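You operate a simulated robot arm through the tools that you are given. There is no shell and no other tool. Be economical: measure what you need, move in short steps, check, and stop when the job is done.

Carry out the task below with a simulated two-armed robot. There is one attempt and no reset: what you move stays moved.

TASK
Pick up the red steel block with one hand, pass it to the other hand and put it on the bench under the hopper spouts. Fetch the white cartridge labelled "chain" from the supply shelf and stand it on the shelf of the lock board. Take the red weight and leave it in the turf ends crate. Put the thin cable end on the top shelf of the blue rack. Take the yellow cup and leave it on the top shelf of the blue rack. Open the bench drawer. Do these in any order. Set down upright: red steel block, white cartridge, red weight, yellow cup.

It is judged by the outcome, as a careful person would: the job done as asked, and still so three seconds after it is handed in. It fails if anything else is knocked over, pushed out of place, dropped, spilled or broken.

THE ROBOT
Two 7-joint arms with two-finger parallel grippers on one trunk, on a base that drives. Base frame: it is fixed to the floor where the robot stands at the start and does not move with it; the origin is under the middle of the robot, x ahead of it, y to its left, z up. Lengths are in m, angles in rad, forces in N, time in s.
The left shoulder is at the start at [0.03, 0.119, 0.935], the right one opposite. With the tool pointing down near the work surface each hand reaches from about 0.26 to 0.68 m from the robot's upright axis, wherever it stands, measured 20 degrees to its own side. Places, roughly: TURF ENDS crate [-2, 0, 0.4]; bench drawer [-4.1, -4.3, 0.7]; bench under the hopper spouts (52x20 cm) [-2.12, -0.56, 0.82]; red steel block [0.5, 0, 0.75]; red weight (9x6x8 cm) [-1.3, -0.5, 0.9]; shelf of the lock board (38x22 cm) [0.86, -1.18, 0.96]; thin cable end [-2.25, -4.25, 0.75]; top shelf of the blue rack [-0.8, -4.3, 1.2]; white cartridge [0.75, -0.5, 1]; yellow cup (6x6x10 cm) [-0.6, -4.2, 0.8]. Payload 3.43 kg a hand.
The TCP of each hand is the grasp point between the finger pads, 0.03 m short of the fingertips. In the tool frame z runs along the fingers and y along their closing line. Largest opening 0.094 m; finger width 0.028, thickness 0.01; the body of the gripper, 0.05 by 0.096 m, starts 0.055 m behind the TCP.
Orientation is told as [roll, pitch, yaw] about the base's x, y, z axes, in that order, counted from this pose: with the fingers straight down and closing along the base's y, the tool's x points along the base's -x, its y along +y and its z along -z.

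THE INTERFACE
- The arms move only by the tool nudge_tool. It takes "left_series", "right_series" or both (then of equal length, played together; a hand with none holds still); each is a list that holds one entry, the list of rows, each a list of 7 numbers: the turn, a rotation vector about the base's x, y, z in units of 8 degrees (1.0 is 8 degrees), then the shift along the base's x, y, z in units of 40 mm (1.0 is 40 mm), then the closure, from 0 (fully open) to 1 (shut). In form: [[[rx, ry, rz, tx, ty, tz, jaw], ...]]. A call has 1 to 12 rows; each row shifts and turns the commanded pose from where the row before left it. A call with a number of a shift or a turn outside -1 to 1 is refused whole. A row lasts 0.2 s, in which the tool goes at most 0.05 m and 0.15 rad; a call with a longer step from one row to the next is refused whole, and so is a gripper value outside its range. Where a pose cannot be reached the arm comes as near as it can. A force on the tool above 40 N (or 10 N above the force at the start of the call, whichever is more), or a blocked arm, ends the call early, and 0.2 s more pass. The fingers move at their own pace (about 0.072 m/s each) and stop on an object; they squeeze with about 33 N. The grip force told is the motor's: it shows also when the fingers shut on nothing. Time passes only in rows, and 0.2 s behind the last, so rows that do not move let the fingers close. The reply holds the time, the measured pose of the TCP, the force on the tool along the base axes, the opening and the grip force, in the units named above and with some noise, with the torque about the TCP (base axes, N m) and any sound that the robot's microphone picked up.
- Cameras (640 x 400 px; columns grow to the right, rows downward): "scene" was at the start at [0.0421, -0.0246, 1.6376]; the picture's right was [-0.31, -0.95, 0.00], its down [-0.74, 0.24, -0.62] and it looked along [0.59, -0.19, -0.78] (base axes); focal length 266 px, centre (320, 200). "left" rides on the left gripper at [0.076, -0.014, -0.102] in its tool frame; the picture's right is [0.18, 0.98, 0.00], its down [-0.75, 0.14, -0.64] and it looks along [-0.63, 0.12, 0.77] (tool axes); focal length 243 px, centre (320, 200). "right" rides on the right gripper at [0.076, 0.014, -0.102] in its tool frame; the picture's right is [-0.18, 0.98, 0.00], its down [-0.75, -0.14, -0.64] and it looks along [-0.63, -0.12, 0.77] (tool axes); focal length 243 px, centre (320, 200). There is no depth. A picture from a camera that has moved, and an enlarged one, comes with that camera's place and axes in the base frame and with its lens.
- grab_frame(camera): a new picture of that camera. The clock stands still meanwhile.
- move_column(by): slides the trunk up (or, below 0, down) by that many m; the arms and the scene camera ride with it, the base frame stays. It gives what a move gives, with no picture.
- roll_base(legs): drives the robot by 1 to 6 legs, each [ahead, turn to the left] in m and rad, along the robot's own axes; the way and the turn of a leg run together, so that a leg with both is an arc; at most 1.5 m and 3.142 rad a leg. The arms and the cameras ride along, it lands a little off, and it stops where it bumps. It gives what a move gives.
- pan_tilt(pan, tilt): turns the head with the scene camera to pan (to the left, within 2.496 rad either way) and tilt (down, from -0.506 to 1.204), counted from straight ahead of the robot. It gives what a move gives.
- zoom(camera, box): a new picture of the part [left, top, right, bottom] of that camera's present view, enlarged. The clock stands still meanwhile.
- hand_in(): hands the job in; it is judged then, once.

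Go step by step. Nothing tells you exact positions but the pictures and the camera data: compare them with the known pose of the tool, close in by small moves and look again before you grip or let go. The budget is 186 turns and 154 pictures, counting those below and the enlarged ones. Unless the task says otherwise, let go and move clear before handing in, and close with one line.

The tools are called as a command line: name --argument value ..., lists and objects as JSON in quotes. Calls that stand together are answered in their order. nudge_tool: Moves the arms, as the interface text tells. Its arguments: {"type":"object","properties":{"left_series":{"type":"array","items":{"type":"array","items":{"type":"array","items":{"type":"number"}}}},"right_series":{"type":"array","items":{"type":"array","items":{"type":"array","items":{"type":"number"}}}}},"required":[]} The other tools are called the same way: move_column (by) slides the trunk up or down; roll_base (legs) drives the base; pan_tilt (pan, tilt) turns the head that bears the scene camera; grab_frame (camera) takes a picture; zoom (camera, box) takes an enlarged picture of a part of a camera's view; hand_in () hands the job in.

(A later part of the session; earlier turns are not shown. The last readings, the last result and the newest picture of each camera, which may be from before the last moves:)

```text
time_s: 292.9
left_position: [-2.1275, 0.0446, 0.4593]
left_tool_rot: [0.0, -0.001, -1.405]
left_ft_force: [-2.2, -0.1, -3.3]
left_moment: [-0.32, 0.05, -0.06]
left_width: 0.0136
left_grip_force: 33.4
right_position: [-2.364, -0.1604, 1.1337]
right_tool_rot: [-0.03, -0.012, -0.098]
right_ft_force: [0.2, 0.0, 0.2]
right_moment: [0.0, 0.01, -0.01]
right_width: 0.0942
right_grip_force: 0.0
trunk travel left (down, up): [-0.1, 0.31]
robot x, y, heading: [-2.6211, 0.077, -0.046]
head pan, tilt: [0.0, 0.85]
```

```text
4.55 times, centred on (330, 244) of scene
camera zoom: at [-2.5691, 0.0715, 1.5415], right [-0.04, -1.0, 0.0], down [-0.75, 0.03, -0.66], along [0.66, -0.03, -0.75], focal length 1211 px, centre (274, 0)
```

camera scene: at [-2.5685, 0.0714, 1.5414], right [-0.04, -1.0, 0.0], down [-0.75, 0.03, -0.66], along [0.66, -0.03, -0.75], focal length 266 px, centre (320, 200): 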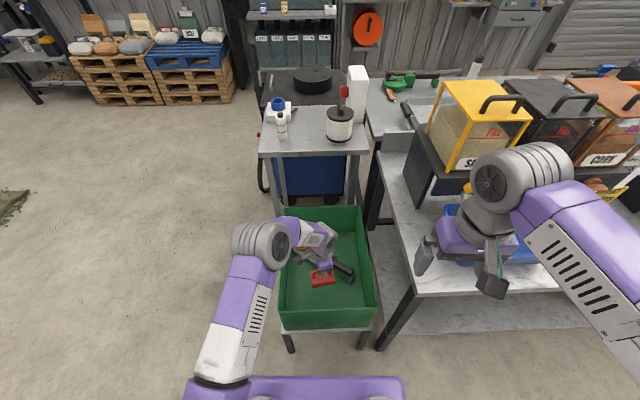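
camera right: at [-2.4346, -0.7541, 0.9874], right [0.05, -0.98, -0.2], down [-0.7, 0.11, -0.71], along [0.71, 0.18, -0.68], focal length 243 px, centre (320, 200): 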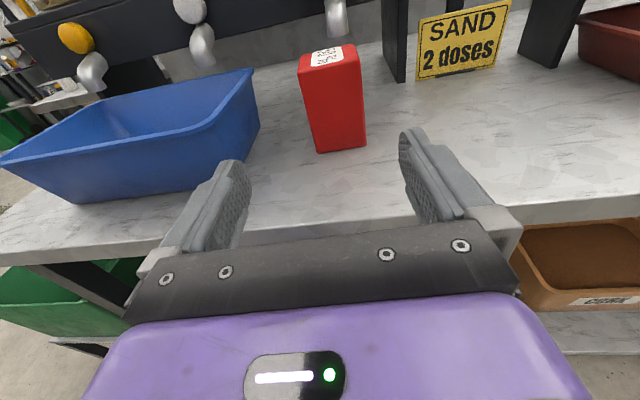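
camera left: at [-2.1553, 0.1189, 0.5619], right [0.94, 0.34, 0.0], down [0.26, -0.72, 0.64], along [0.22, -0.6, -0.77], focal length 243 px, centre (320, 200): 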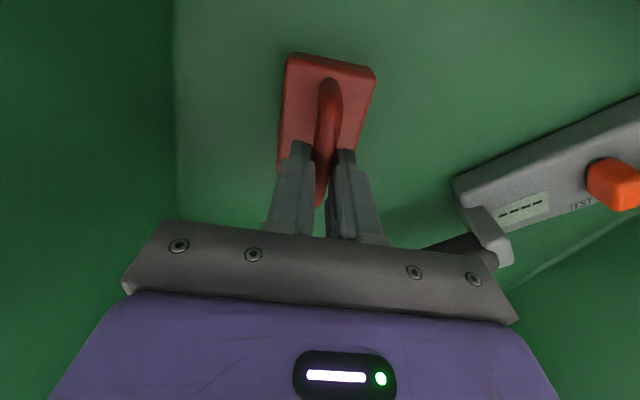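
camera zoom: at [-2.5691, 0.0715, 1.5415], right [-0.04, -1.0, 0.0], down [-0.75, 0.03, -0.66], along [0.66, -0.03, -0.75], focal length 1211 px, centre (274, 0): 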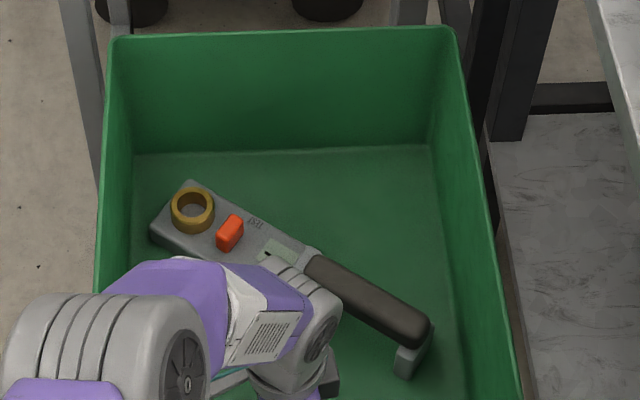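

Clear of the tool; the weight is touching the floor. I settle 4 mm further, then release and rise.

nudge_tool --left_series '[[[0, 0, 0, 0, 0, -0.1, 1], [0, 0, 0, 0, 0, 0, 1]]]'

nudge_tool --left_series '[[[0, 0, 0, 0, 0, 0, 0.7], [0, 0, 0, 0, 0, 0, 0.5], [0, 0, 0, 0, 0, 0, 0.5], [0, 0, 0, 0, 0, 0.4, 0.5], [0, 0, 0, 0, 0, 0.6, 0.5]]]'

grab_frame --camera "left"

```text
time_s: 293.5
left_position: [-2.1263, 0.0443, 0.4583]
left_tool_rot: [0.005, -0.004, -1.403]
left_ft_force: [-8.2, 1.3, 29.2]
left_moment: [0.07, 0.19, -0.02]
left_width: 0.0137
left_grip_force: 32.8
right_position: [-2.3665, -0.1615, 1.1335]
right_tool_rot: [-0.032, -0.015, -0.1]
right_ft_force: [-0.8, -0.8, 0.4]
right_moment: [0.04, 0.03, -0.02]
right_width: 0.094
right_grip_force: 0.0
trunk travel left (down, up): [-0.1, 0.31]
robot x, y, heading: [-2.6187, 0.0748, -0.042]
head pan, tilt: [0.0, 0.85]
```

```text
time_s: 294.7
left_position: [-2.1274, 0.0443, 0.4946]
left_tool_rot: [0.001, -0.003, -1.404]
left_ft_force: [1.0, -0.5, 0.5]
left_moment: [0.04, 0.02, 0.04]
left_width: 0.047
left_grip_force: 0.0
right_position: [-2.3646, -0.1602, 1.1325]
right_tool_rot: [-0.03, -0.012, -0.099]
right_ft_force: [-0.2, 0.3, -0.5]
right_moment: [-0.05, 0.0, 0.01]
right_width: 0.0939
right_grip_force: 0.1
trunk travel left (down, up): [-0.1, 0.31]
robot x, y, heading: [-2.6201, 0.0708, -0.038]
head pan, tilt: [0.0, 0.85]
```

```text
69 pictures are left
camera left: at [-2.1545, 0.1176, 0.5964], right [0.94, 0.34, 0.0], down [0.26, -0.72, 0.64], along [0.22, -0.6, -0.77], focal length 243 px, centre (320, 200)
```

left: 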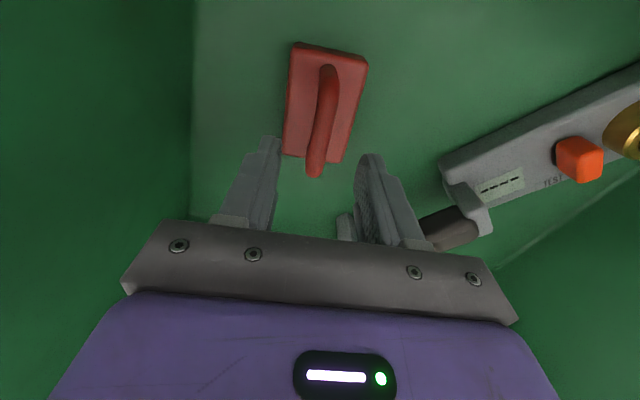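

The weight stands upright in the crate. I lift the left hand out and turn it back to neutral.

nudge_tool --left_series '[[[0, 0, 0, 0, 0, 1, 0.5], [0, 0, 0, 0, 0, 1, 0.5], [0, 0, 0, 0, 0, 1, 0.5], [0, 0, 0, 0, 0, 1, 0.5], [0, 0, 0, 0, 0, 1, 0.5], [0, 0, 0, 0, 0, 1, 0.3], [0, 0, 1, 0, 0, 1, 0], [0, 0, 1, 0, 0, 1, 0], [0, 0, 1, -0.3, 0.2, 1, 0], [0, 0, 1, -0.3, 0.2, 1, 0], [0, 0, 1, -0.3, 0.2, 1, 0], [0, 0, 1, -0.3, 0.2, 1, 0]]]'

nudge_tool --left_series '[[[0, 0, 1, -0.5, 0.5, 0.5, 0], [0, 0, 1, -0.5, 0.5, 0.5, 0], [0, 0, 1, -0.5, 0.5, 0.5, 0], [0, 0, 0.8, -0.5, 0.5, 0.5, 0]]]'

move_column --by 0.2

zoom --camera "scene" --box '[230, 180, 470, 330]'

```text
time_s: 297.3
left_position: [-2.1799, 0.0802, 0.9749]
left_tool_rot: [0.0, 0.0, -0.562]
left_ft_force: [0.4, 0.8, -0.5]
left_moment: [0.0, 0.0, 0.0]
left_width: 0.0941
left_grip_force: 0.0
right_position: [-2.3633, -0.1601, 1.1323]
right_tool_rot: [-0.029, -0.01, -0.099]
right_ft_force: [0.0, 0.0, 0.6]
right_moment: [-0.04, 0.01, -0.02]
right_width: 0.094
right_grip_force: 0.1
trunk travel left (down, up): [-0.1, 0.31]
robot x, y, heading: [-2.6155, 0.0729, -0.039]
head pan, tilt: [0.0, 0.85]
```

```text
time_s: 298.3
left_position: [-2.2599, 0.1572, 1.0552]
left_tool_rot: [-0.001, -0.003, -0.033]
left_ft_force: [0.5, -0.9, -1.1]
left_moment: [0.03, 0.0, -0.02]
left_width: 0.0941
left_grip_force: 0.1
right_position: [-2.3648, -0.1595, 1.1315]
right_tool_rot: [-0.031, -0.013, -0.099]
right_ft_force: [-0.4, 0.4, -0.4]
right_moment: [0.0, 0.02, 0.0]
right_width: 0.094
right_grip_force: 0.1
trunk travel left (down, up): [-0.1, 0.31]
robot x, y, heading: [-2.6185, 0.0774, -0.04]
head pan, tilt: [0.0, 0.85]
```

```text
time_s: 300.4
left_position: [-2.2591, 0.1581, 1.2565]
left_tool_rot: [0.0, -0.002, -0.034]
left_ft_force: [0.9, -0.1, 0.3]
left_moment: [0.04, -0.02, -0.02]
left_width: 0.0939
left_grip_force: 0.1
right_position: [-2.3636, -0.1618, 1.3324]
right_tool_rot: [-0.031, -0.012, -0.101]
right_ft_force: [-0.7, -0.1, 0.3]
right_moment: [0.01, 0.03, 0.01]
right_width: 0.0941
right_grip_force: 0.1
trunk travel left (down, up): [-0.3, 0.11]
robot x, y, heading: [-2.6149, 0.0755, -0.045]
head pan, tilt: [0.0, 0.85]
```

```text
2.67 times, centred on (350, 255) of scene
camera zoom: at [-2.5692, 0.0714, 1.7413], right [-0.04, -1.0, 0.0], down [-0.75, 0.03, -0.66], along [0.66, -0.03, -0.75], focal length 710 px, centre (240, 53)
```

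zoom: 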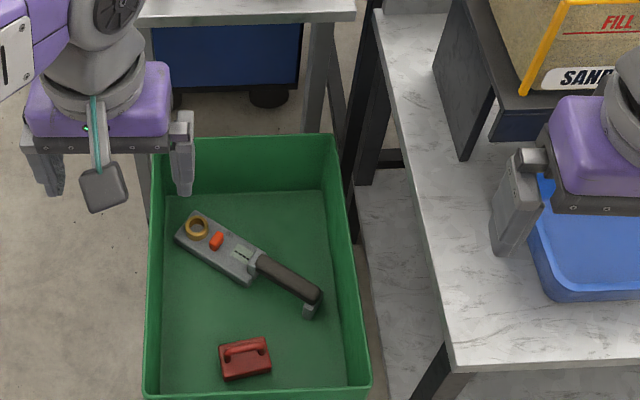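

Weight done. Next the south side: cable end, cup and drawer. I drive down the west aisle.

roll_base --legs '[[-0.35, 0], [0, -1.53], [1.5, 0], [1.4, 0]]'

pan_tilt --pan 0.35 --tilt 0.5

grab_frame --camera "scene"

```text
time_s: 320.1
left_position: [-2.7957, -3.1819, 1.2542]
left_tool_rot: [0.0, -0.002, -1.54]
left_ft_force: [0.6, 0.0, -0.2]
left_moment: [0.02, 0.01, 0.0]
left_width: 0.0939
left_grip_force: 0.0
right_position: [-3.121, -3.0984, 1.3324]
right_tool_rot: [-0.03, -0.013, -1.602]
right_ft_force: [0.6, 0.3, -0.1]
right_moment: [0.0, 0.01, 0.05]
right_width: 0.0941
right_grip_force: 0.0
trunk travel left (down, up): [-0.3, 0.11]
robot x, y, heading: [-2.9049, -2.8324, -1.545]
head pan, tilt: [0.0, 0.85]
```

```text
time_s: 321.0
left_position: [-2.7972, -3.1818, 1.256]
left_tool_rot: [-0.001, -0.003, -1.54]
left_ft_force: [0.5, 0.7, -0.4]
left_moment: [0.0, 0.01, 0.01]
left_width: 0.0936
left_grip_force: 0.0
right_position: [-3.1211, -3.0989, 1.3326]
right_tool_rot: [-0.028, -0.014, -1.602]
right_ft_force: [-1.5, 0.2, 0.3]
right_moment: [0.01, -0.02, 0.03]
right_width: 0.0941
right_grip_force: 0.1
trunk travel left (down, up): [-0.3, 0.11]
robot x, y, heading: [-2.8994, -2.8306, -1.544]
head pan, tilt: [0.351, 0.499]
```

```text
67 pictures are left
camera scene: at [-2.8705, -2.8852, 1.7713], right [-0.93, -0.37, 0.0], down [-0.18, 0.45, -0.88], along [0.32, -0.82, -0.48], focal length 266 px, centre (320, 200)
```

scene: 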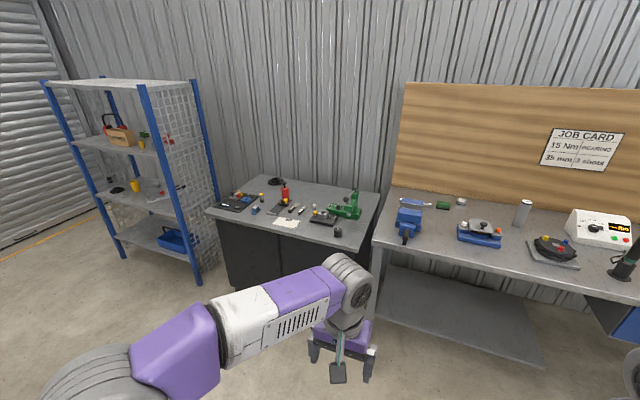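

I see the blue rack, the black bench with small things (cable end there?), and the job-card bench. I zoom in on the rack and the black bench.

zoom --camera "scene" --box '[30, 70, 230, 280]'

zoom --camera "scene" --box '[200, 160, 380, 272]'

```text
1.90 times, centred on (130, 175) of scene
camera zoom: at [-2.8705, -2.8852, 1.7713], right [-0.93, -0.37, 0.0], down [-0.18, 0.45, -0.88], along [0.32, -0.82, -0.48], focal length 508 px, centre (682, 248)
```

zoom: 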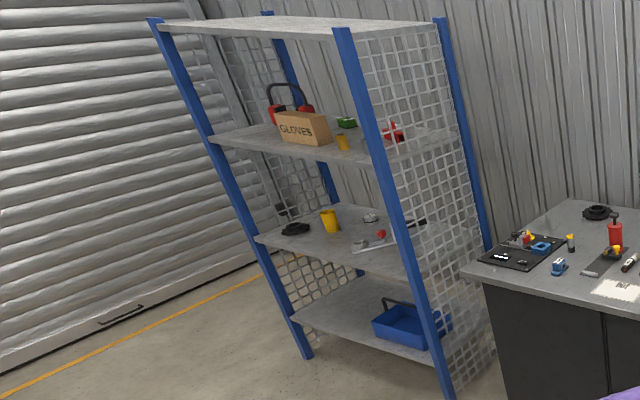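

```text
3.56 times, centred on (290, 216) of scene
camera zoom: at [-2.8705, -2.8852, 1.7713], right [-0.93, -0.37, 0.0], down [-0.18, 0.45, -0.88], along [0.32, -0.82, -0.48], focal length 947 px, centre (427, 143)
```

zoom: 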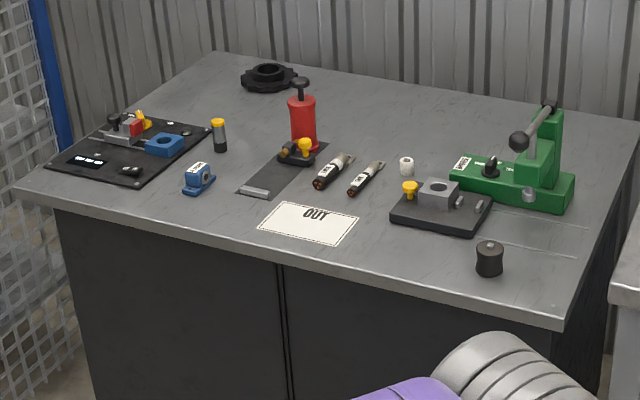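

The two black cable ends lie on the black bench; the thin one should be the right-hand one near (-2.2, -4.25). I drive over to face that bench.

roll_base --legs '[[0.42, 0], [0, 1.544], [0.7, 0], [0, -1.571], [0.35, 0]]'

pan_tilt --pan 0 --tilt 0.8

grab_frame --camera "scene"

```text
time_s: 336.5
left_position: [-2.1043, -3.9237, 1.2555]
left_tool_rot: [0.0, -0.001, -1.582]
left_ft_force: [-1.4, -0.1, 0.6]
left_moment: [0.01, -0.02, 0.03]
left_width: 0.094
left_grip_force: 0.0
right_position: [-2.4265, -3.8299, 1.3323]
right_tool_rot: [-0.029, -0.012, -1.646]
right_ft_force: [-1.4, 0.0, -0.8]
right_moment: [0.01, 0.0, 0.03]
right_width: 0.0942
right_grip_force: 0.0
trunk travel left (down, up): [-0.3, 0.11]
robot x, y, heading: [-2.1978, -3.5706, -1.591]
head pan, tilt: [0.351, 0.499]
```

```text
time_s: 337.4
left_position: [-2.1048, -3.9237, 1.257]
left_tool_rot: [0.0, -0.001, -1.582]
left_ft_force: [0.3, -0.7, 0.2]
left_moment: [0.0, 0.02, 0.02]
left_width: 0.0939
left_grip_force: 0.0
right_position: [-2.4261, -3.8275, 1.3336]
right_tool_rot: [-0.029, -0.012, -1.645]
right_ft_force: [0.1, 0.4, 0.0]
right_moment: [-0.01, -0.05, 0.02]
right_width: 0.0941
right_grip_force: 0.0
trunk travel left (down, up): [-0.3, 0.11]
robot x, y, heading: [-2.1982, -3.567, -1.594]
head pan, tilt: [0.0, 0.799]
```

```text
64 pictures are left
camera scene: at [-2.1975, -3.6197, 1.7455], right [-1.0, 0.02, 0.0], down [0.01, 0.72, -0.7], along [-0.01, -0.7, -0.72], focal length 266 px, centre (320, 200)
```

scene: 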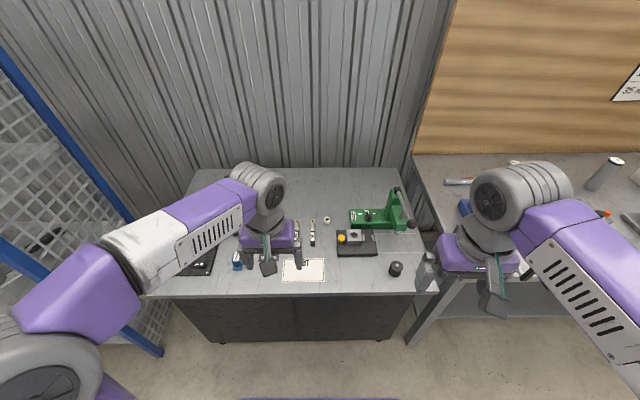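

zoom --camera "scene" --box '[270, 200, 370, 262]'

grab_frame --camera "left"

```text
6.40 times, centred on (320, 231) of scene
camera zoom: at [-2.1975, -3.6197, 1.7455], right [-1.0, 0.02, 0.0], down [0.01, 0.72, -0.7], along [-0.01, -0.7, -0.72], focal length 1705 px, centre (320, 2)
```

zoom: 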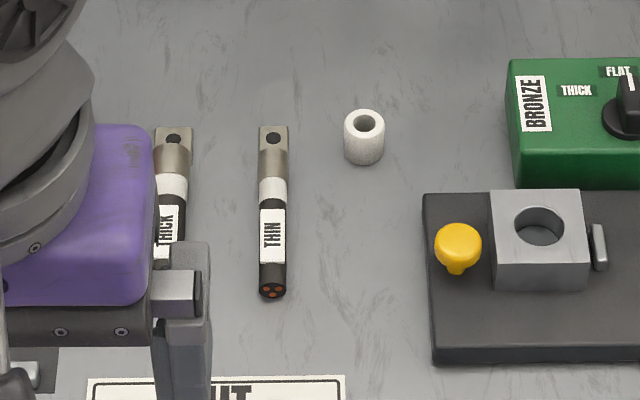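

```text
62 pictures are left
camera left: at [-2.1194, -3.8469, 1.358], right [0.98, 0.17, 0.0], down [0.13, -0.75, 0.64], along [0.11, -0.63, -0.77], focal length 243 px, centre (320, 200)
```

left: 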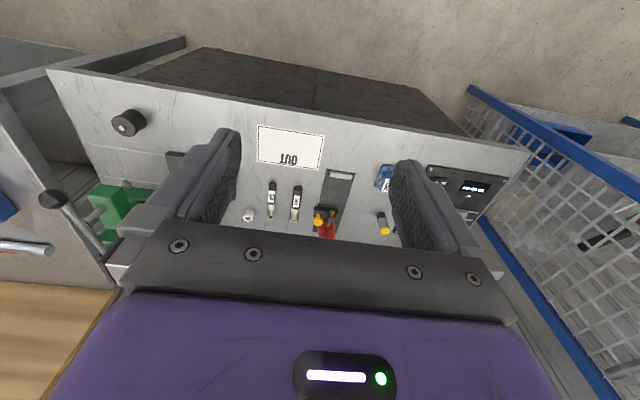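

The tags read THICK and THIN; the THIN one lies along y at about (-2.177, -4.29). I drive 13 cm closer and bring the left hand above it.

roll_base --legs '[[0.13, 0]]'

nudge_tool --left_series '[[[0, 0, 0, -0.27, -0.78, -0.65, 0.3], [0, 0, 0, -0.27, -0.78, -0.65, 0.3], [0, 0, 0, -0.27, -0.78, -0.65, 0.3], [0, 0, 0, -0.27, -0.78, -0.65, 0.3], [0, 0, 0, -0.27, -0.78, -0.65, 0.3], [0, 0, 0, -0.27, -0.78, -0.65, 0.3], [0, 0, 0, -0.27, -0.78, -0.65, 0.3]]]'

grab_frame --camera "left"

```text
time_s: 338.6
left_position: [-2.1072, -4.0542, 1.256]
left_tool_rot: [0.0, -0.001, -1.579]
left_ft_force: [0.3, 0.5, -0.3]
left_moment: [-0.03, 0.01, 0.0]
left_width: 0.094
left_grip_force: 0.0
right_position: [-2.4279, -3.9598, 1.3331]
right_tool_rot: [-0.03, -0.012, -1.643]
right_ft_force: [1.1, -0.3, -0.4]
right_moment: [0.02, 0.03, 0.0]
right_width: 0.094
right_grip_force: 0.1
trunk travel left (down, up): [-0.3, 0.11]
robot x, y, heading: [-2.2013, -3.6998, -1.588]
head pan, tilt: [0.0, 0.799]
```

```text
time_s: 340.2
left_position: [-2.1823, -4.2737, 1.0712]
left_tool_rot: [0.001, -0.002, -1.58]
left_ft_force: [-0.8, -0.2, -0.3]
left_moment: [0.03, 0.01, -0.01]
left_width: 0.066
left_grip_force: 0.1
right_position: [-2.4279, -3.9612, 1.332]
right_tool_rot: [-0.031, -0.012, -1.642]
right_ft_force: [-0.8, 0.2, 0.1]
right_moment: [0.01, 0.0, -0.02]
right_width: 0.094
right_grip_force: 0.0
trunk travel left (down, up): [-0.3, 0.11]
robot x, y, heading: [-2.2019, -3.6983, -1.588]
head pan, tilt: [0.0, 0.799]
```

```text
61 pictures are left
camera left: at [-2.1974, -4.1974, 1.1734], right [0.98, 0.18, 0.0], down [0.14, -0.75, 0.64], along [0.11, -0.63, -0.77], focal length 243 px, centre (320, 200)
```

left: 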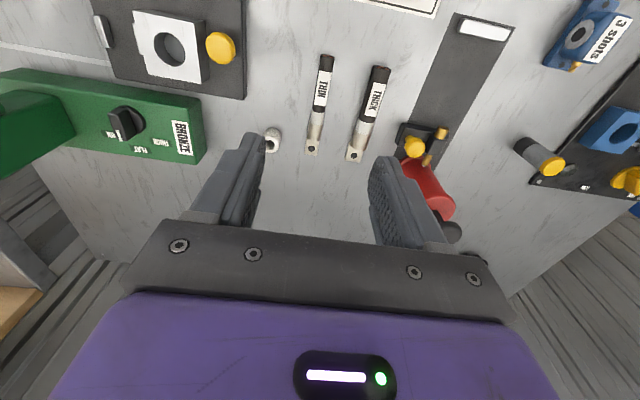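

The thin cable end is at (-2.18, -4.31), bench z≈0.81. I descend over it and close.

nudge_tool --left_series '[[[0, 0, 0, 0.05, -0.92, 0, 0.4], [0, 0, 0, 0, 0, -1, 0.4], [0, 0, 0, 0, 0, -1, 0.4], [0, 0, 0, 0, 0, -1, 0.4], [0, 0, 0, 0, 0, -1, 0.4], [0, 0, 0, 0, 0, -0.8, 0.4], [0, 0, 0, 0, 0, -0.5, 0.4], [0, 0, 0, 0, 0, 0, 0.4]]]'

grab_frame --camera "left"

```text
time_s: 342.1
left_position: [-2.1784, -4.3107, 0.8594]
left_tool_rot: [0.0, -0.002, -1.579]
left_ft_force: [-0.1, 0.1, 0.2]
left_moment: [0.0, -0.01, 0.01]
left_width: 0.0563
left_grip_force: 0.1
right_position: [-2.4267, -3.9589, 1.3331]
right_tool_rot: [-0.029, -0.013, -1.643]
right_ft_force: [0.3, -0.6, -0.9]
right_moment: [0.01, 0.0, 0.01]
right_width: 0.094
right_grip_force: 0.0
trunk travel left (down, up): [-0.3, 0.11]
robot x, y, heading: [-2.196, -3.7012, -1.582]
head pan, tilt: [0.0, 0.799]
```

```text
60 pictures are left
camera left: at [-2.1935, -4.2332, 0.9615], right [0.98, 0.18, 0.0], down [0.14, -0.75, 0.64], along [0.11, -0.63, -0.77], focal length 243 px, centre (320, 200)
```

left: 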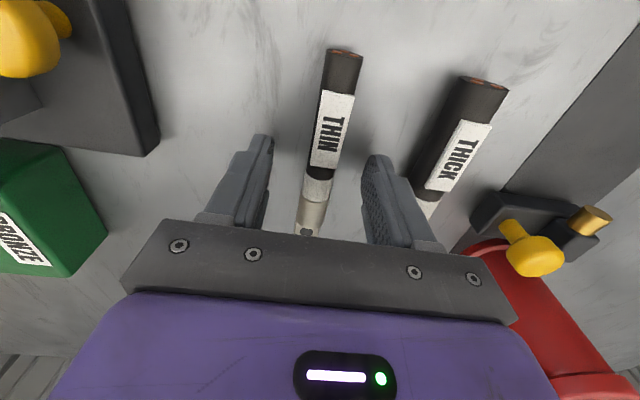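

nudge_tool --left_series '[[[0, 0, 0, 0, 0, -0.2, 0.4], [0, 0, 0, 0, 0, -0.15, 0.4], [0, 0, 0, 0, 0, 0, 0.4], [0, 0, 0, 0, 0, 0, 1], [0, 0, 0, 0, 0, 0, 1], [0, 0, 0, 0, 0, 0, 1]]]'

grab_frame --camera "left"

```text
time_s: 343.4
left_position: [-2.1776, -4.3119, 0.8498]
left_tool_rot: [0.001, -0.01, -1.578]
left_ft_force: [8.0, -3.8, 25.9]
left_moment: [0.2, -0.4, -0.15]
left_width: 0.0196
left_grip_force: 32.4
right_position: [-2.4261, -3.9573, 1.3338]
right_tool_rot: [-0.029, -0.014, -1.644]
right_ft_force: [0.3, -0.7, 0.5]
right_moment: [-0.02, -0.01, 0.01]
right_width: 0.094
right_grip_force: 0.1
trunk travel left (down, up): [-0.3, 0.11]
robot x, y, heading: [-2.2001, -3.6971, -1.585]
head pan, tilt: [0.0, 0.799]
```

```text
59 pictures are left
camera left: at [-2.1924, -4.2336, 0.9518], right [0.98, 0.18, 0.0], down [0.14, -0.75, 0.65], along [0.11, -0.64, -0.76], focal length 243 px, centre (320, 200)
```

left: 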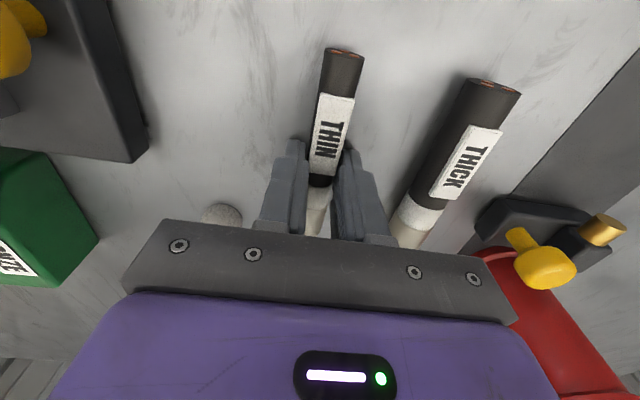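

The THIN cable end is held. I lift it, draw it in and drive to the blue rack.

nudge_tool --left_series '[[[0, 0, 0, 0, 0, 0.5, 1], [0, 0, 0, 0, 0, 1, 1], [0, 0, 0, 0, 0, 1, 1], [0, 0, 0, 0, 0, 1, 1], [0, 0, 0, 0, 0, 1, 1], [0, 0, 0, 0, 0.5, 1, 1], [0, 0, 0, 0, 0.8, 0.9, 1], [0, 0, 0, 0.3, 0.8, 0.9, 1], [0, 0, 0, 0.3, 0.8, 0.9, 1], [0, 0, 0, 0.3, 0.8, 0.9, 1]]]'

roll_base --legs '[[-0.35, 0], [0, 1.585], [1.35, 0], [0, -1.571]]'

pan_tilt --pan 0 --tilt 0.6

grab_frame --camera "scene"

```text
time_s: 345.6
left_position: [-2.1414, -4.1615, 1.2134]
left_tool_rot: [0.0, -0.001, -1.577]
left_ft_force: [-0.4, 0.1, -1.1]
left_moment: [0.03, 0.02, -0.01]
left_width: 0.0193
left_grip_force: 32.9
right_position: [-2.4256, -3.9571, 1.3338]
right_tool_rot: [-0.03, -0.013, -1.643]
right_ft_force: [0.1, 0.4, 0.3]
right_moment: [0.0, 0.0, 0.02]
right_width: 0.0939
right_grip_force: 0.0
trunk travel left (down, up): [-0.3, 0.11]
robot x, y, heading: [-2.1978, -3.7018, -1.588]
head pan, tilt: [0.0, 0.799]
```

```text
time_s: 362.1
left_position: [-0.7979, -3.8097, 1.2115]
left_tool_rot: [0.0, -0.002, -1.597]
left_ft_force: [-0.2, 0.2, -1.8]
left_moment: [0.04, -0.01, 0.0]
left_width: 0.0194
left_grip_force: 33.2
right_position: [-1.0786, -3.6003, 1.3326]
right_tool_rot: [-0.029, -0.012, -1.66]
right_ft_force: [0.8, -0.3, -0.5]
right_moment: [-0.01, 0.02, 0.01]
right_width: 0.0938
right_grip_force: 0.1
trunk travel left (down, up): [-0.3, 0.11]
robot x, y, heading: [-0.8446, -3.3467, -1.602]
head pan, tilt: [0.0, 0.799]
```

```text
time_s: 362.8
left_position: [-0.7984, -3.8089, 1.2123]
left_tool_rot: [0.001, -0.001, -1.597]
left_ft_force: [0.0, -0.3, -2.2]
left_moment: [0.03, -0.02, -0.01]
left_width: 0.0193
left_grip_force: 33.1
right_position: [-1.0789, -3.5995, 1.3335]
right_tool_rot: [-0.031, -0.011, -1.661]
right_ft_force: [-0.4, -0.3, -0.3]
right_moment: [0.03, -0.03, -0.04]
right_width: 0.0939
right_grip_force: 0.1
trunk travel left (down, up): [-0.3, 0.11]
robot x, y, heading: [-0.8447, -3.3428, -1.605]
head pan, tilt: [0.0, 0.6]
```

```text
58 pictures are left
camera scene: at [-0.8478, -3.4038, 1.7622], right [-1.0, 0.03, 0.0], down [0.02, 0.57, -0.82], along [-0.03, -0.82, -0.57], focal length 266 px, centre (320, 200)
```

scene: 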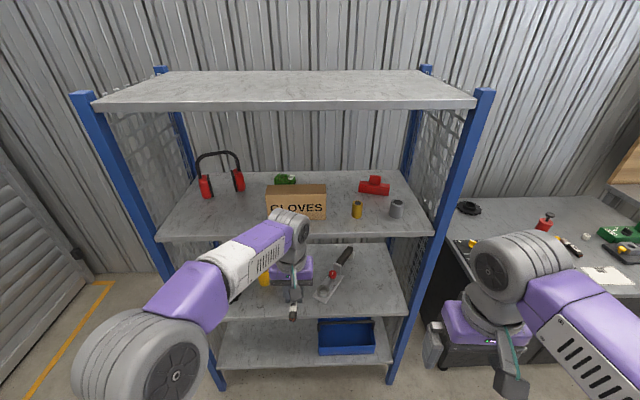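

The shelf at z≈1.2 (with the gloves box) is the named one; its left front, between box and ear muffs, is free. I line up the left shoulder with that spot, raise the trunk and set the hand's height to go in under the upper panel.

move_column --by 0.1

nudge_tool --left_series '[[[0, 0, 0, 0.6, 0, -0.3, 1], [0, 0, 0, 0.6, 0, -0.3, 1], [0, 0, 0, 0.55, 0, -0.4, 1], [0, 0, 0, 0, 0, 0, 1]]]'

roll_base --legs '[[0, 1.605], [0.15, 0], [0, -1.571], [0.12, 0]]'

grab_frame --camera "scene"

grab_frame --camera "left"

```text
time_s: 364.1
left_position: [-0.7978, -3.8108, 1.3129]
left_tool_rot: [0.0, 0.0, -1.597]
left_ft_force: [0.6, 0.3, -1.3]
left_moment: [0.04, -0.01, 0.0]
left_width: 0.0195
left_grip_force: 33.2
right_position: [-1.0789, -3.5998, 1.4321]
right_tool_rot: [-0.028, -0.011, -1.661]
right_ft_force: [0.0, 0.7, 0.6]
right_moment: [0.01, 0.0, 0.04]
right_width: 0.094
right_grip_force: 0.2
trunk travel left (down, up): [-0.4, 0.01]
robot x, y, heading: [-0.8487, -3.3443, -1.601]
head pan, tilt: [0.0, 0.6]
```

```text
time_s: 365.1
left_position: [-0.7296, -3.8097, 1.2722]
left_tool_rot: [0.001, -0.001, -1.597]
left_ft_force: [-0.4, -0.3, -0.6]
left_moment: [0.03, 0.0, 0.02]
left_width: 0.0195
left_grip_force: 33.1
right_position: [-1.0789, -3.5996, 1.4336]
right_tool_rot: [-0.028, -0.011, -1.661]
right_ft_force: [0.0, -0.2, -0.5]
right_moment: [0.0, 0.03, 0.0]
right_width: 0.0938
right_grip_force: 0.0
trunk travel left (down, up): [-0.4, 0.01]
robot x, y, heading: [-0.844, -3.3439, -1.601]
head pan, tilt: [0.0, 0.6]
```

```text
time_s: 375.1
left_position: [-0.5447, -3.9122, 1.2729]
left_tool_rot: [-0.001, -0.002, -1.527]
left_ft_force: [0.5, -0.3, -1.8]
left_moment: [0.04, -0.02, 0.0]
left_width: 0.0192
left_grip_force: 33.3
right_position: [-0.9074, -3.7283, 1.4331]
right_tool_rot: [-0.03, -0.011, -1.59]
right_ft_force: [-0.4, 0.5, 0.2]
right_moment: [-0.03, 0.0, 0.01]
right_width: 0.0939
right_grip_force: 0.1
trunk travel left (down, up): [-0.4, 0.01]
robot x, y, heading: [-0.6938, -3.4564, -1.538]
head pan, tilt: [0.0, 0.6]
```

```text
57 pictures are left
camera scene: at [-0.6909, -3.516, 1.8624], right [-1.0, -0.04, 0.0], down [-0.02, 0.56, -0.83], along [0.03, -0.83, -0.56], focal length 266 px, centre (320, 200)
```

scene: 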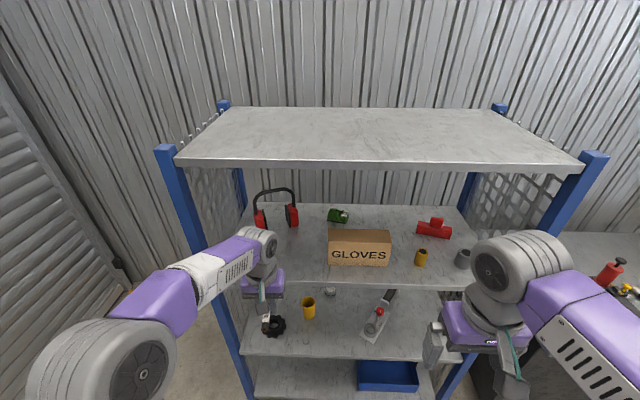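

```text
56 pictures are left
camera left: at [-0.5633, -3.8363, 1.3743], right [0.97, 0.23, 0.0], down [0.17, -0.75, 0.64], along [0.14, -0.63, -0.77], focal length 243 px, centre (320, 200)
```

left: 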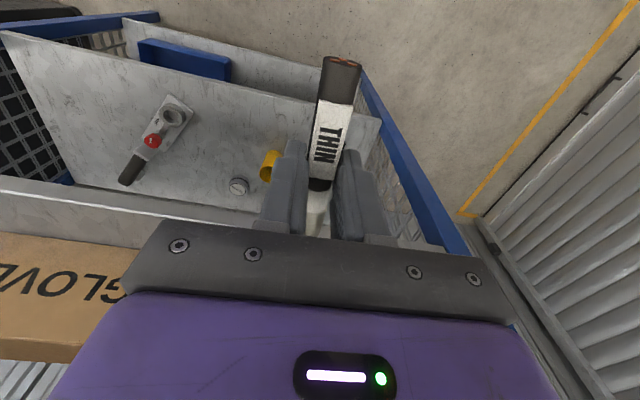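

I slide the hand in over the free shelf area.

nudge_tool --left_series '[[[0, 0, 0, -0.15, -0.95, 0, 1], [0, 0, 0, -0.15, -0.95, 0, 1], [0, 0, 0, -0.15, -0.95, 0, 1], [0, 0, 0, -0.15, -0.95, 0, 1], [0, 0, 0, -0.15, -0.95, 0, 1], [0, 0, 0, 0, -0.7, 0, 1], [0, 0, 0, 0, 0, 0, 1]]]'

grab_frame --camera "left"

zoom --camera "scene" --box '[150, 130, 470, 330]'

```text
time_s: 376.7
left_position: [-0.5688, -4.0745, 1.2625]
left_tool_rot: [0.0, 0.0, -1.527]
left_ft_force: [-0.7, -0.2, -2.3]
left_moment: [0.03, 0.01, 0.01]
left_width: 0.0191
left_grip_force: 33.1
left hand out of reach, approached as far as the arm can: row 5, 6
right_position: [-0.9084, -3.7294, 1.4324]
right_tool_rot: [-0.029, -0.012, -1.591]
right_ft_force: [0.0, 0.3, -0.5]
right_moment: [0.02, -0.04, -0.02]
right_width: 0.0937
right_grip_force: 0.2
trunk travel left (down, up): [-0.4, 0.01]
robot x, y, heading: [-0.6941, -3.4568, -1.533]
head pan, tilt: [0.0, 0.6]
```

```text
55 pictures are left
camera left: at [-0.5871, -3.9998, 1.3645], right [0.97, 0.23, 0.0], down [0.17, -0.75, 0.64], along [0.14, -0.63, -0.77], focal length 243 px, centre (320, 200)
```

left: 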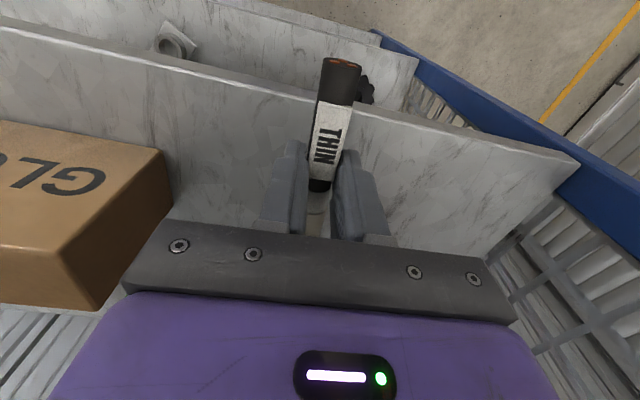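

```text
2.00 times, centred on (310, 230) of scene
camera zoom: at [-0.6913, -3.5176, 1.8623], right [-1.0, -0.04, 0.0], down [-0.02, 0.56, -0.82], along [0.03, -0.82, -0.57], focal length 533 px, centre (340, 140)
```

zoom: 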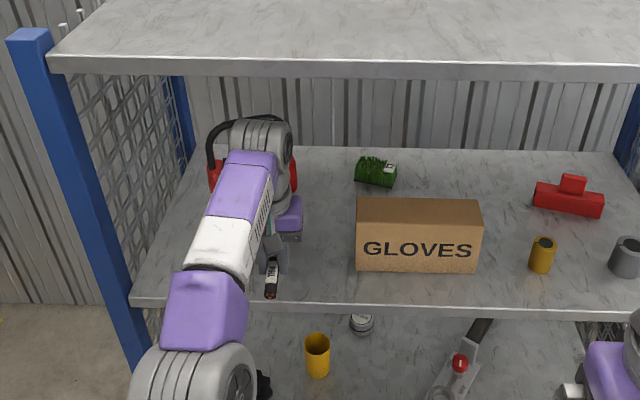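

I drive the last 6 cm with the base.

roll_base --legs '[[0.06, 0]]'

nudge_tool --left_series '[[[0, 0, 0, 0, 0, -0.25, 1], [0, 0, 0, 0, 0, -0.25, 1], [0, 0, 0, 0, 0, 0, 1]]]'

grab_frame --camera "left"

```text
time_s: 377.7
left_position: [-0.5646, -4.1384, 1.2628]
left_tool_rot: [-0.001, -0.003, -1.525]
left_ft_force: [0.2, -0.3, -1.8]
left_moment: [0.02, -0.01, 0.03]
left_width: 0.0192
left_grip_force: 33.5
right_position: [-0.9046, -3.7923, 1.4321]
right_tool_rot: [-0.032, -0.013, -1.589]
right_ft_force: [-0.1, -1.0, 0.6]
right_moment: [0.02, 0.01, 0.02]
right_width: 0.094
right_grip_force: 0.0
trunk travel left (down, up): [-0.4, 0.01]
robot x, y, heading: [-0.6898, -3.5204, -1.53]
head pan, tilt: [0.0, 0.6]
```

```text
time_s: 378.5
left_position: [-0.5655, -4.1394, 1.2429]
left_tool_rot: [-0.001, -0.001, -1.526]
left_ft_force: [-0.3, 0.5, -1.9]
left_moment: [-0.01, -0.03, -0.01]
left_width: 0.019
left_grip_force: 32.2
right_position: [-0.9042, -3.7911, 1.4328]
right_tool_rot: [-0.03, -0.013, -1.588]
right_ft_force: [0.2, 0.3, 0.9]
right_moment: [-0.01, -0.02, 0.02]
right_width: 0.0939
right_grip_force: 0.1
trunk travel left (down, up): [-0.4, 0.01]
robot x, y, heading: [-0.6914, -3.5167, -1.53]
head pan, tilt: [0.0, 0.6]
```

```text
53 pictures are left
camera left: at [-0.5841, -4.0625, 1.3447], right [0.97, 0.23, 0.0], down [0.18, -0.74, 0.64], along [0.15, -0.63, -0.77], focal length 243 px, centre (320, 200)
```

left: 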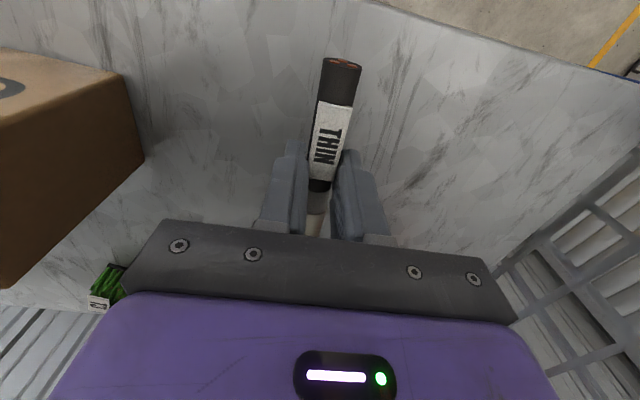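

nudge_tool --left_series '[[[0, 0, 0, 0, 0, -0.12, 1], [0, 0, 0, 0, 0, -0.12, 1], [0, 0, 0, 0, 0, -0.08, 1], [0, 0, 0, 0, 0, 0, 1]]]'

```text
time_s: 379.5
left_position: [-0.5654, -4.1372, 1.229]
left_tool_rot: [-0.002, -0.002, -1.526]
left_ft_force: [0.1, -0.3, -1.7]
left_moment: [0.04, 0.02, -0.02]
left_width: 0.0193
left_grip_force: 33.2
right_position: [-0.9033, -3.7925, 1.4331]
right_tool_rot: [-0.029, -0.012, -1.589]
right_ft_force: [0.2, 0.1, 0.2]
right_moment: [-0.02, 0.02, 0.03]
right_width: 0.0938
right_grip_force: 0.2
trunk travel left (down, up): [-0.4, 0.01]
robot x, y, heading: [-0.6935, -3.52, -1.534]
head pan, tilt: [0.0, 0.6]
```

nudge_tool --left_series '[[[0, 0, 0, 0, 0, -0.1, 1], [0, 0, 0, 0, 0, -0.1, 1], [0, 0, 0, 0, 0, -0.1, 1], [0, 0, 0, 0, 0, 0, 1]]]'

```text
time_s: 380.5
left_position: [-0.5646, -4.1373, 1.2196]
left_tool_rot: [-0.002, -0.001, -1.525]
left_ft_force: [-0.2, -1.0, -1.3]
left_moment: [0.03, -0.01, 0.0]
left_width: 0.0195
left_grip_force: 33.3
right_position: [-0.904, -3.791, 1.4323]
right_tool_rot: [-0.031, -0.011, -1.588]
right_ft_force: [0.3, 0.4, -0.2]
right_moment: [0.03, 0.03, 0.03]
right_width: 0.094
right_grip_force: 0.0
trunk travel left (down, up): [-0.4, 0.01]
robot x, y, heading: [-0.691, -3.5203, -1.533]
head pan, tilt: [0.0, 0.6]
```

nudge_tool --left_series '[[[0, 0, 0, 0, 0, -0.1, 1], [0, 0, 0, 0, 0, -0.1, 1], [0, 0, 0, 0, 0, -0.1, 1], [0, 0, 0, 0, 0, -0.1, 1], [0, 0, 0, 0, 0, 0, 1]]]'

grab_frame --camera "left"

```text
time_s: 381.7
left_position: [-0.5662, -4.1369, 1.2103]
left_tool_rot: [-0.006, -0.017, -1.526]
left_ft_force: [-1.6, 7.1, 7.1]
left_moment: [0.34, -0.08, 0.15]
left_width: 0.0194
left_grip_force: 33.5
right_position: [-0.9041, -3.7895, 1.4321]
right_tool_rot: [-0.029, -0.013, -1.588]
right_ft_force: [-0.2, 0.0, -0.2]
right_moment: [0.0, 0.04, 0.0]
right_width: 0.0942
right_grip_force: 0.1
trunk travel left (down, up): [-0.4, 0.01]
robot x, y, heading: [-0.6929, -3.516, -1.527]
head pan, tilt: [0.0, 0.6]
stopped in row 5 (left hand): the force on the tool passed its limit at 41 N (the readings are from after the stop); the commanded pose is now the measured one
```

```text
52 pictures are left
camera left: at [-0.5837, -4.0598, 1.3114], right [0.97, 0.23, -0.01], down [0.18, -0.74, 0.65], along [0.14, -0.64, -0.76], focal length 243 px, centre (320, 200)
```

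left: 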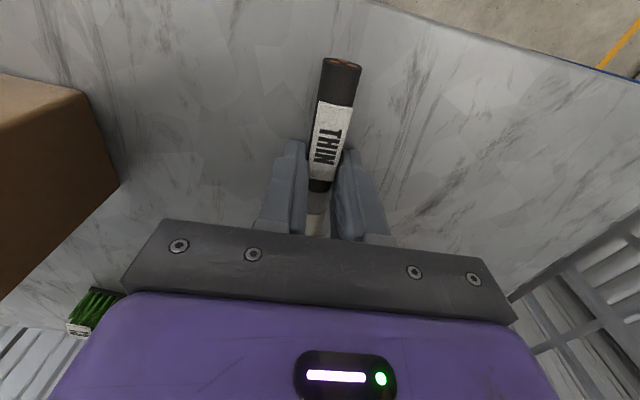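

The cable end rests on the shelf. I open and rise, then look.

nudge_tool --left_series '[[[0, 0, 0, 0, 0, 0.03, 0.6], [0, 0, 0, 0, 0, 0, 0.5], [0, 0, 0, 0, 0, 0, 0.5], [0, 0, 0, 0, 0, 0.5, 0.5], [0, 0, 0, 0, 0, 0.8, 0.5], [0, 0, 0, 0, 0.5, 0.2, 0.5]]]'

roll_base --legs '[[-0.35, 0]]'

grab_frame --camera "scene"

```text
time_s: 383.1
left_position: [-0.564, -4.1174, 1.2714]
left_tool_rot: [-0.003, -0.017, -1.525]
left_ft_force: [0.6, -0.2, 1.5]
left_moment: [-0.01, 0.05, -0.04]
left_width: 0.0472
left_grip_force: 0.0
right_position: [-0.9039, -3.7891, 1.4336]
right_tool_rot: [-0.028, -0.013, -1.587]
right_ft_force: [-0.4, 1.2, 0.6]
right_moment: [-0.04, -0.02, -0.05]
right_width: 0.0943
right_grip_force: 0.0
trunk travel left (down, up): [-0.4, 0.01]
robot x, y, heading: [-0.6905, -3.5214, -1.528]
head pan, tilt: [0.0, 0.6]
```

```text
time_s: 385.4
left_position: [-0.5772, -3.7756, 1.2718]
left_tool_rot: [-0.003, -0.017, -1.522]
left_ft_force: [-0.2, -0.3, -0.5]
left_moment: [0.01, 0.02, 0.0]
left_width: 0.047
left_grip_force: 0.1
right_position: [-0.9175, -3.4485, 1.4341]
right_tool_rot: [-0.03, -0.012, -1.583]
right_ft_force: [-0.4, -0.2, 0.9]
right_moment: [0.02, -0.01, 0.0]
right_width: 0.0942
right_grip_force: 0.1
trunk travel left (down, up): [-0.4, 0.01]
robot x, y, heading: [-0.705, -3.1755, -1.532]
head pan, tilt: [0.0, 0.6]
```

```text
51 pictures are left
camera scene: at [-0.7026, -3.2349, 1.8623], right [-1.0, -0.04, 0.0], down [-0.02, 0.56, -0.82], along [0.04, -0.82, -0.57], focal length 266 px, centre (320, 200)
```

scene: 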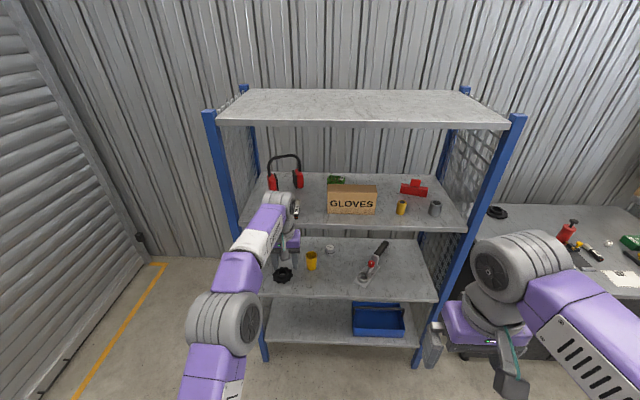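

Cable is placed. Now the yellow cup at about (-0.61, -4.19) one shelf lower: I lower the trunk and approach with the open left hand at cup height, as the same arm posture fits under the shelf above.

move_column --by -0.36

nudge_tool --left_series '[[[0, 0.1, 0, 0, 0, -0.5, 0], [0, 0, 0, 0, 0, -0.5, 0], [0, 0, 0, 0, 0, 0, 0]]]'

roll_base --legs '[[0.2, 0]]'

grab_frame --camera "left"

grab_frame --camera "scene"

```text
time_s: 388.9
left_position: [-0.5765, -3.7748, 0.911]
left_tool_rot: [-0.004, -0.014, -1.522]
left_ft_force: [0.2, 0.5, 0.6]
left_moment: [-0.03, 0.0, 0.01]
left_width: 0.047
left_grip_force: 0.1
right_position: [-0.9173, -3.4469, 1.0727]
right_tool_rot: [-0.03, -0.012, -1.586]
right_ft_force: [0.0, 0.1, -0.2]
right_moment: [0.01, 0.01, 0.02]
right_width: 0.0941
right_grip_force: 0.1
trunk travel left (down, up): [-0.04, 0.37]
robot x, y, heading: [-0.7041, -3.1772, -1.521]
head pan, tilt: [0.0, 0.6]
```

```text
time_s: 389.7
left_position: [-0.5778, -3.7759, 0.8708]
left_tool_rot: [-0.018, -0.017, -1.52]
left_ft_force: [-0.6, 0.7, 0.6]
left_moment: [-0.01, 0.0, -0.01]
left_width: 0.094
left_grip_force: 0.1
right_position: [-0.9186, -3.4482, 1.0728]
right_tool_rot: [-0.03, -0.014, -1.585]
right_ft_force: [0.1, 0.0, -0.3]
right_moment: [0.01, 0.02, 0.01]
right_width: 0.094
right_grip_force: 0.0
trunk travel left (down, up): [-0.04, 0.37]
robot x, y, heading: [-0.7061, -3.1771, -1.525]
head pan, tilt: [0.0, 0.6]
```

```text
time_s: 391.3
left_position: [-0.5657, -3.9715, 0.8711]
left_tool_rot: [-0.017, -0.014, -1.519]
left_ft_force: [-0.3, -0.1, 0.6]
left_moment: [0.03, -0.01, -0.05]
left_width: 0.0939
left_grip_force: 0.0
right_position: [-0.9079, -3.644, 1.0721]
right_tool_rot: [-0.029, -0.012, -1.581]
right_ft_force: [0.4, -0.6, 0.7]
right_moment: [0.06, -0.02, -0.02]
right_width: 0.0938
right_grip_force: 0.1
trunk travel left (down, up): [-0.04, 0.37]
robot x, y, heading: [-0.6927, -3.3746, -1.527]
head pan, tilt: [0.0, 0.6]
```

```text
50 pictures are left
camera left: at [-0.5833, -3.8932, 0.9722], right [0.97, 0.24, -0.02], down [0.19, -0.73, 0.65], along [0.14, -0.64, -0.76], focal length 243 px, centre (320, 200)
```

left: 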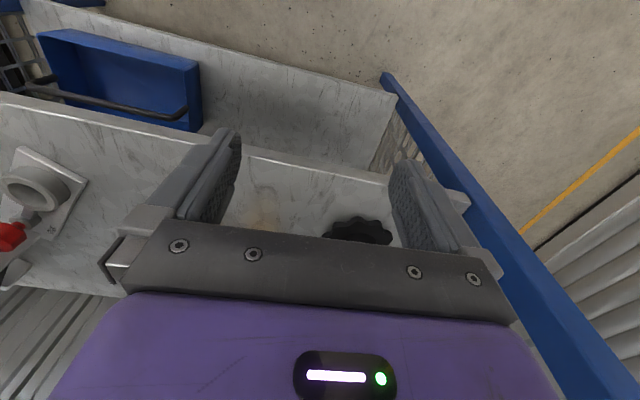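

```text
49 pictures are left
camera scene: at [-0.6934, -3.4314, 1.5022], right [-1.0, -0.05, 0.0], down [-0.03, 0.56, -0.82], along [0.04, -0.82, -0.57], focal length 266 px, centre (320, 200)
```

scene: 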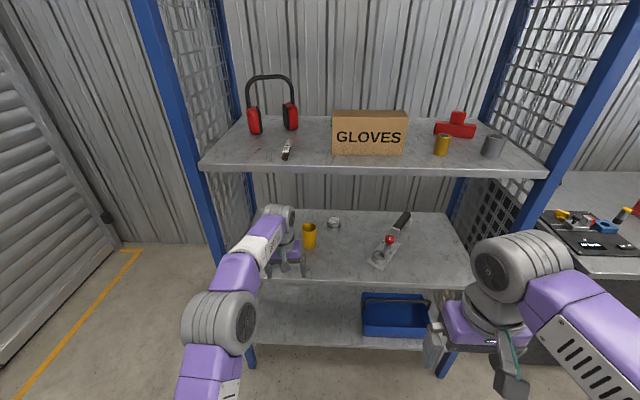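

The cup is at (-0.619, -4.165), the cable end sits well on the upper shelf. I shift the hand in line with the cup and advance part way.

nudge_tool --left_series '[[[0.13, 0.1, 0, -0.75, 0, -0.25, 0], [0, 0, 0, -0.75, 0, -0.25, 0], [0, 0, 0, 0, 0, 0, 0]]]'

roll_base --legs '[[0.1, 0]]'

zoom --camera "scene" --box '[180, 170, 420, 320]'

grab_frame --camera "left"

```text
time_s: 392.1
left_position: [-0.628, -3.9696, 0.8526]
left_tool_rot: [-0.03, 0.004, -1.518]
left_ft_force: [0.2, -0.9, -0.3]
left_moment: [0.01, 0.03, 0.01]
left_width: 0.0939
left_grip_force: 0.1
right_position: [-0.9079, -3.644, 1.073]
right_tool_rot: [-0.029, -0.012, -1.58]
right_ft_force: [-0.5, 0.0, 0.1]
right_moment: [0.01, -0.02, 0.01]
right_width: 0.0941
right_grip_force: 0.0
trunk travel left (down, up): [-0.04, 0.37]
robot x, y, heading: [-0.6992, -3.3701, -1.521]
head pan, tilt: [0.0, 0.6]
```

```text
time_s: 393.2
left_position: [-0.6194, -4.0696, 0.8524]
left_tool_rot: [-0.033, 0.003, -1.512]
left_ft_force: [0.7, -0.4, 0.4]
left_moment: [0.03, 0.03, 0.01]
left_width: 0.0941
left_grip_force: 0.0
right_position: [-0.9019, -3.7467, 1.0723]
right_tool_rot: [-0.03, -0.011, -1.579]
right_ft_force: [0.0, 0.1, -0.5]
right_moment: [0.03, 0.03, -0.02]
right_width: 0.0938
right_grip_force: 0.0
trunk travel left (down, up): [-0.04, 0.37]
robot x, y, heading: [-0.6914, -3.4735, -1.516]
head pan, tilt: [0.0, 0.6]
```

```text
2.67 times, centred on (300, 245) of scene
camera zoom: at [-0.6883, -3.5319, 1.5022], right [-1.0, -0.05, 0.0], down [-0.03, 0.57, -0.82], along [0.04, -0.82, -0.57], focal length 710 px, centre (373, 80)
```

zoom: 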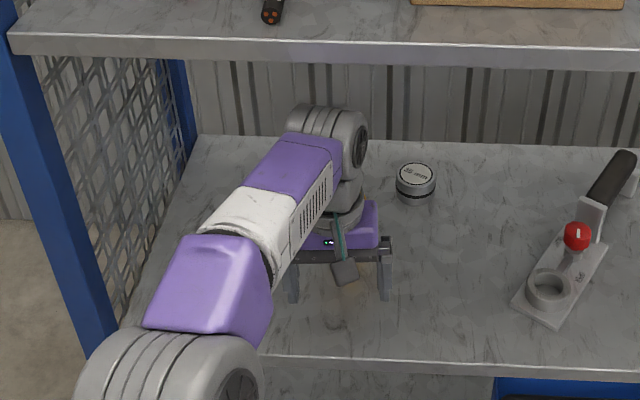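

```text
47 pictures are left
camera left: at [-0.6369, -3.9948, 0.9551], right [0.97, 0.24, -0.03], down [0.2, -0.75, 0.63], along [0.13, -0.62, -0.77], focal length 243 px, centre (320, 200)
```

left: 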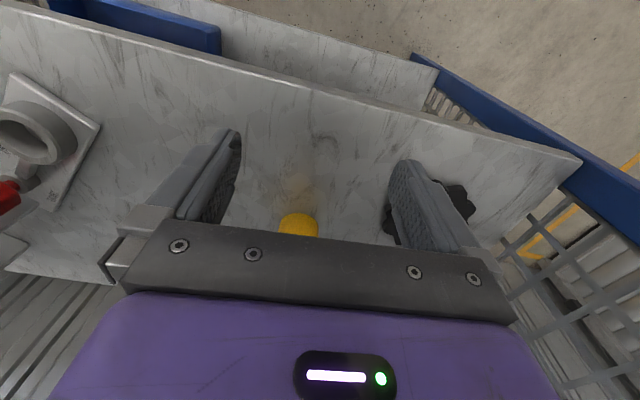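

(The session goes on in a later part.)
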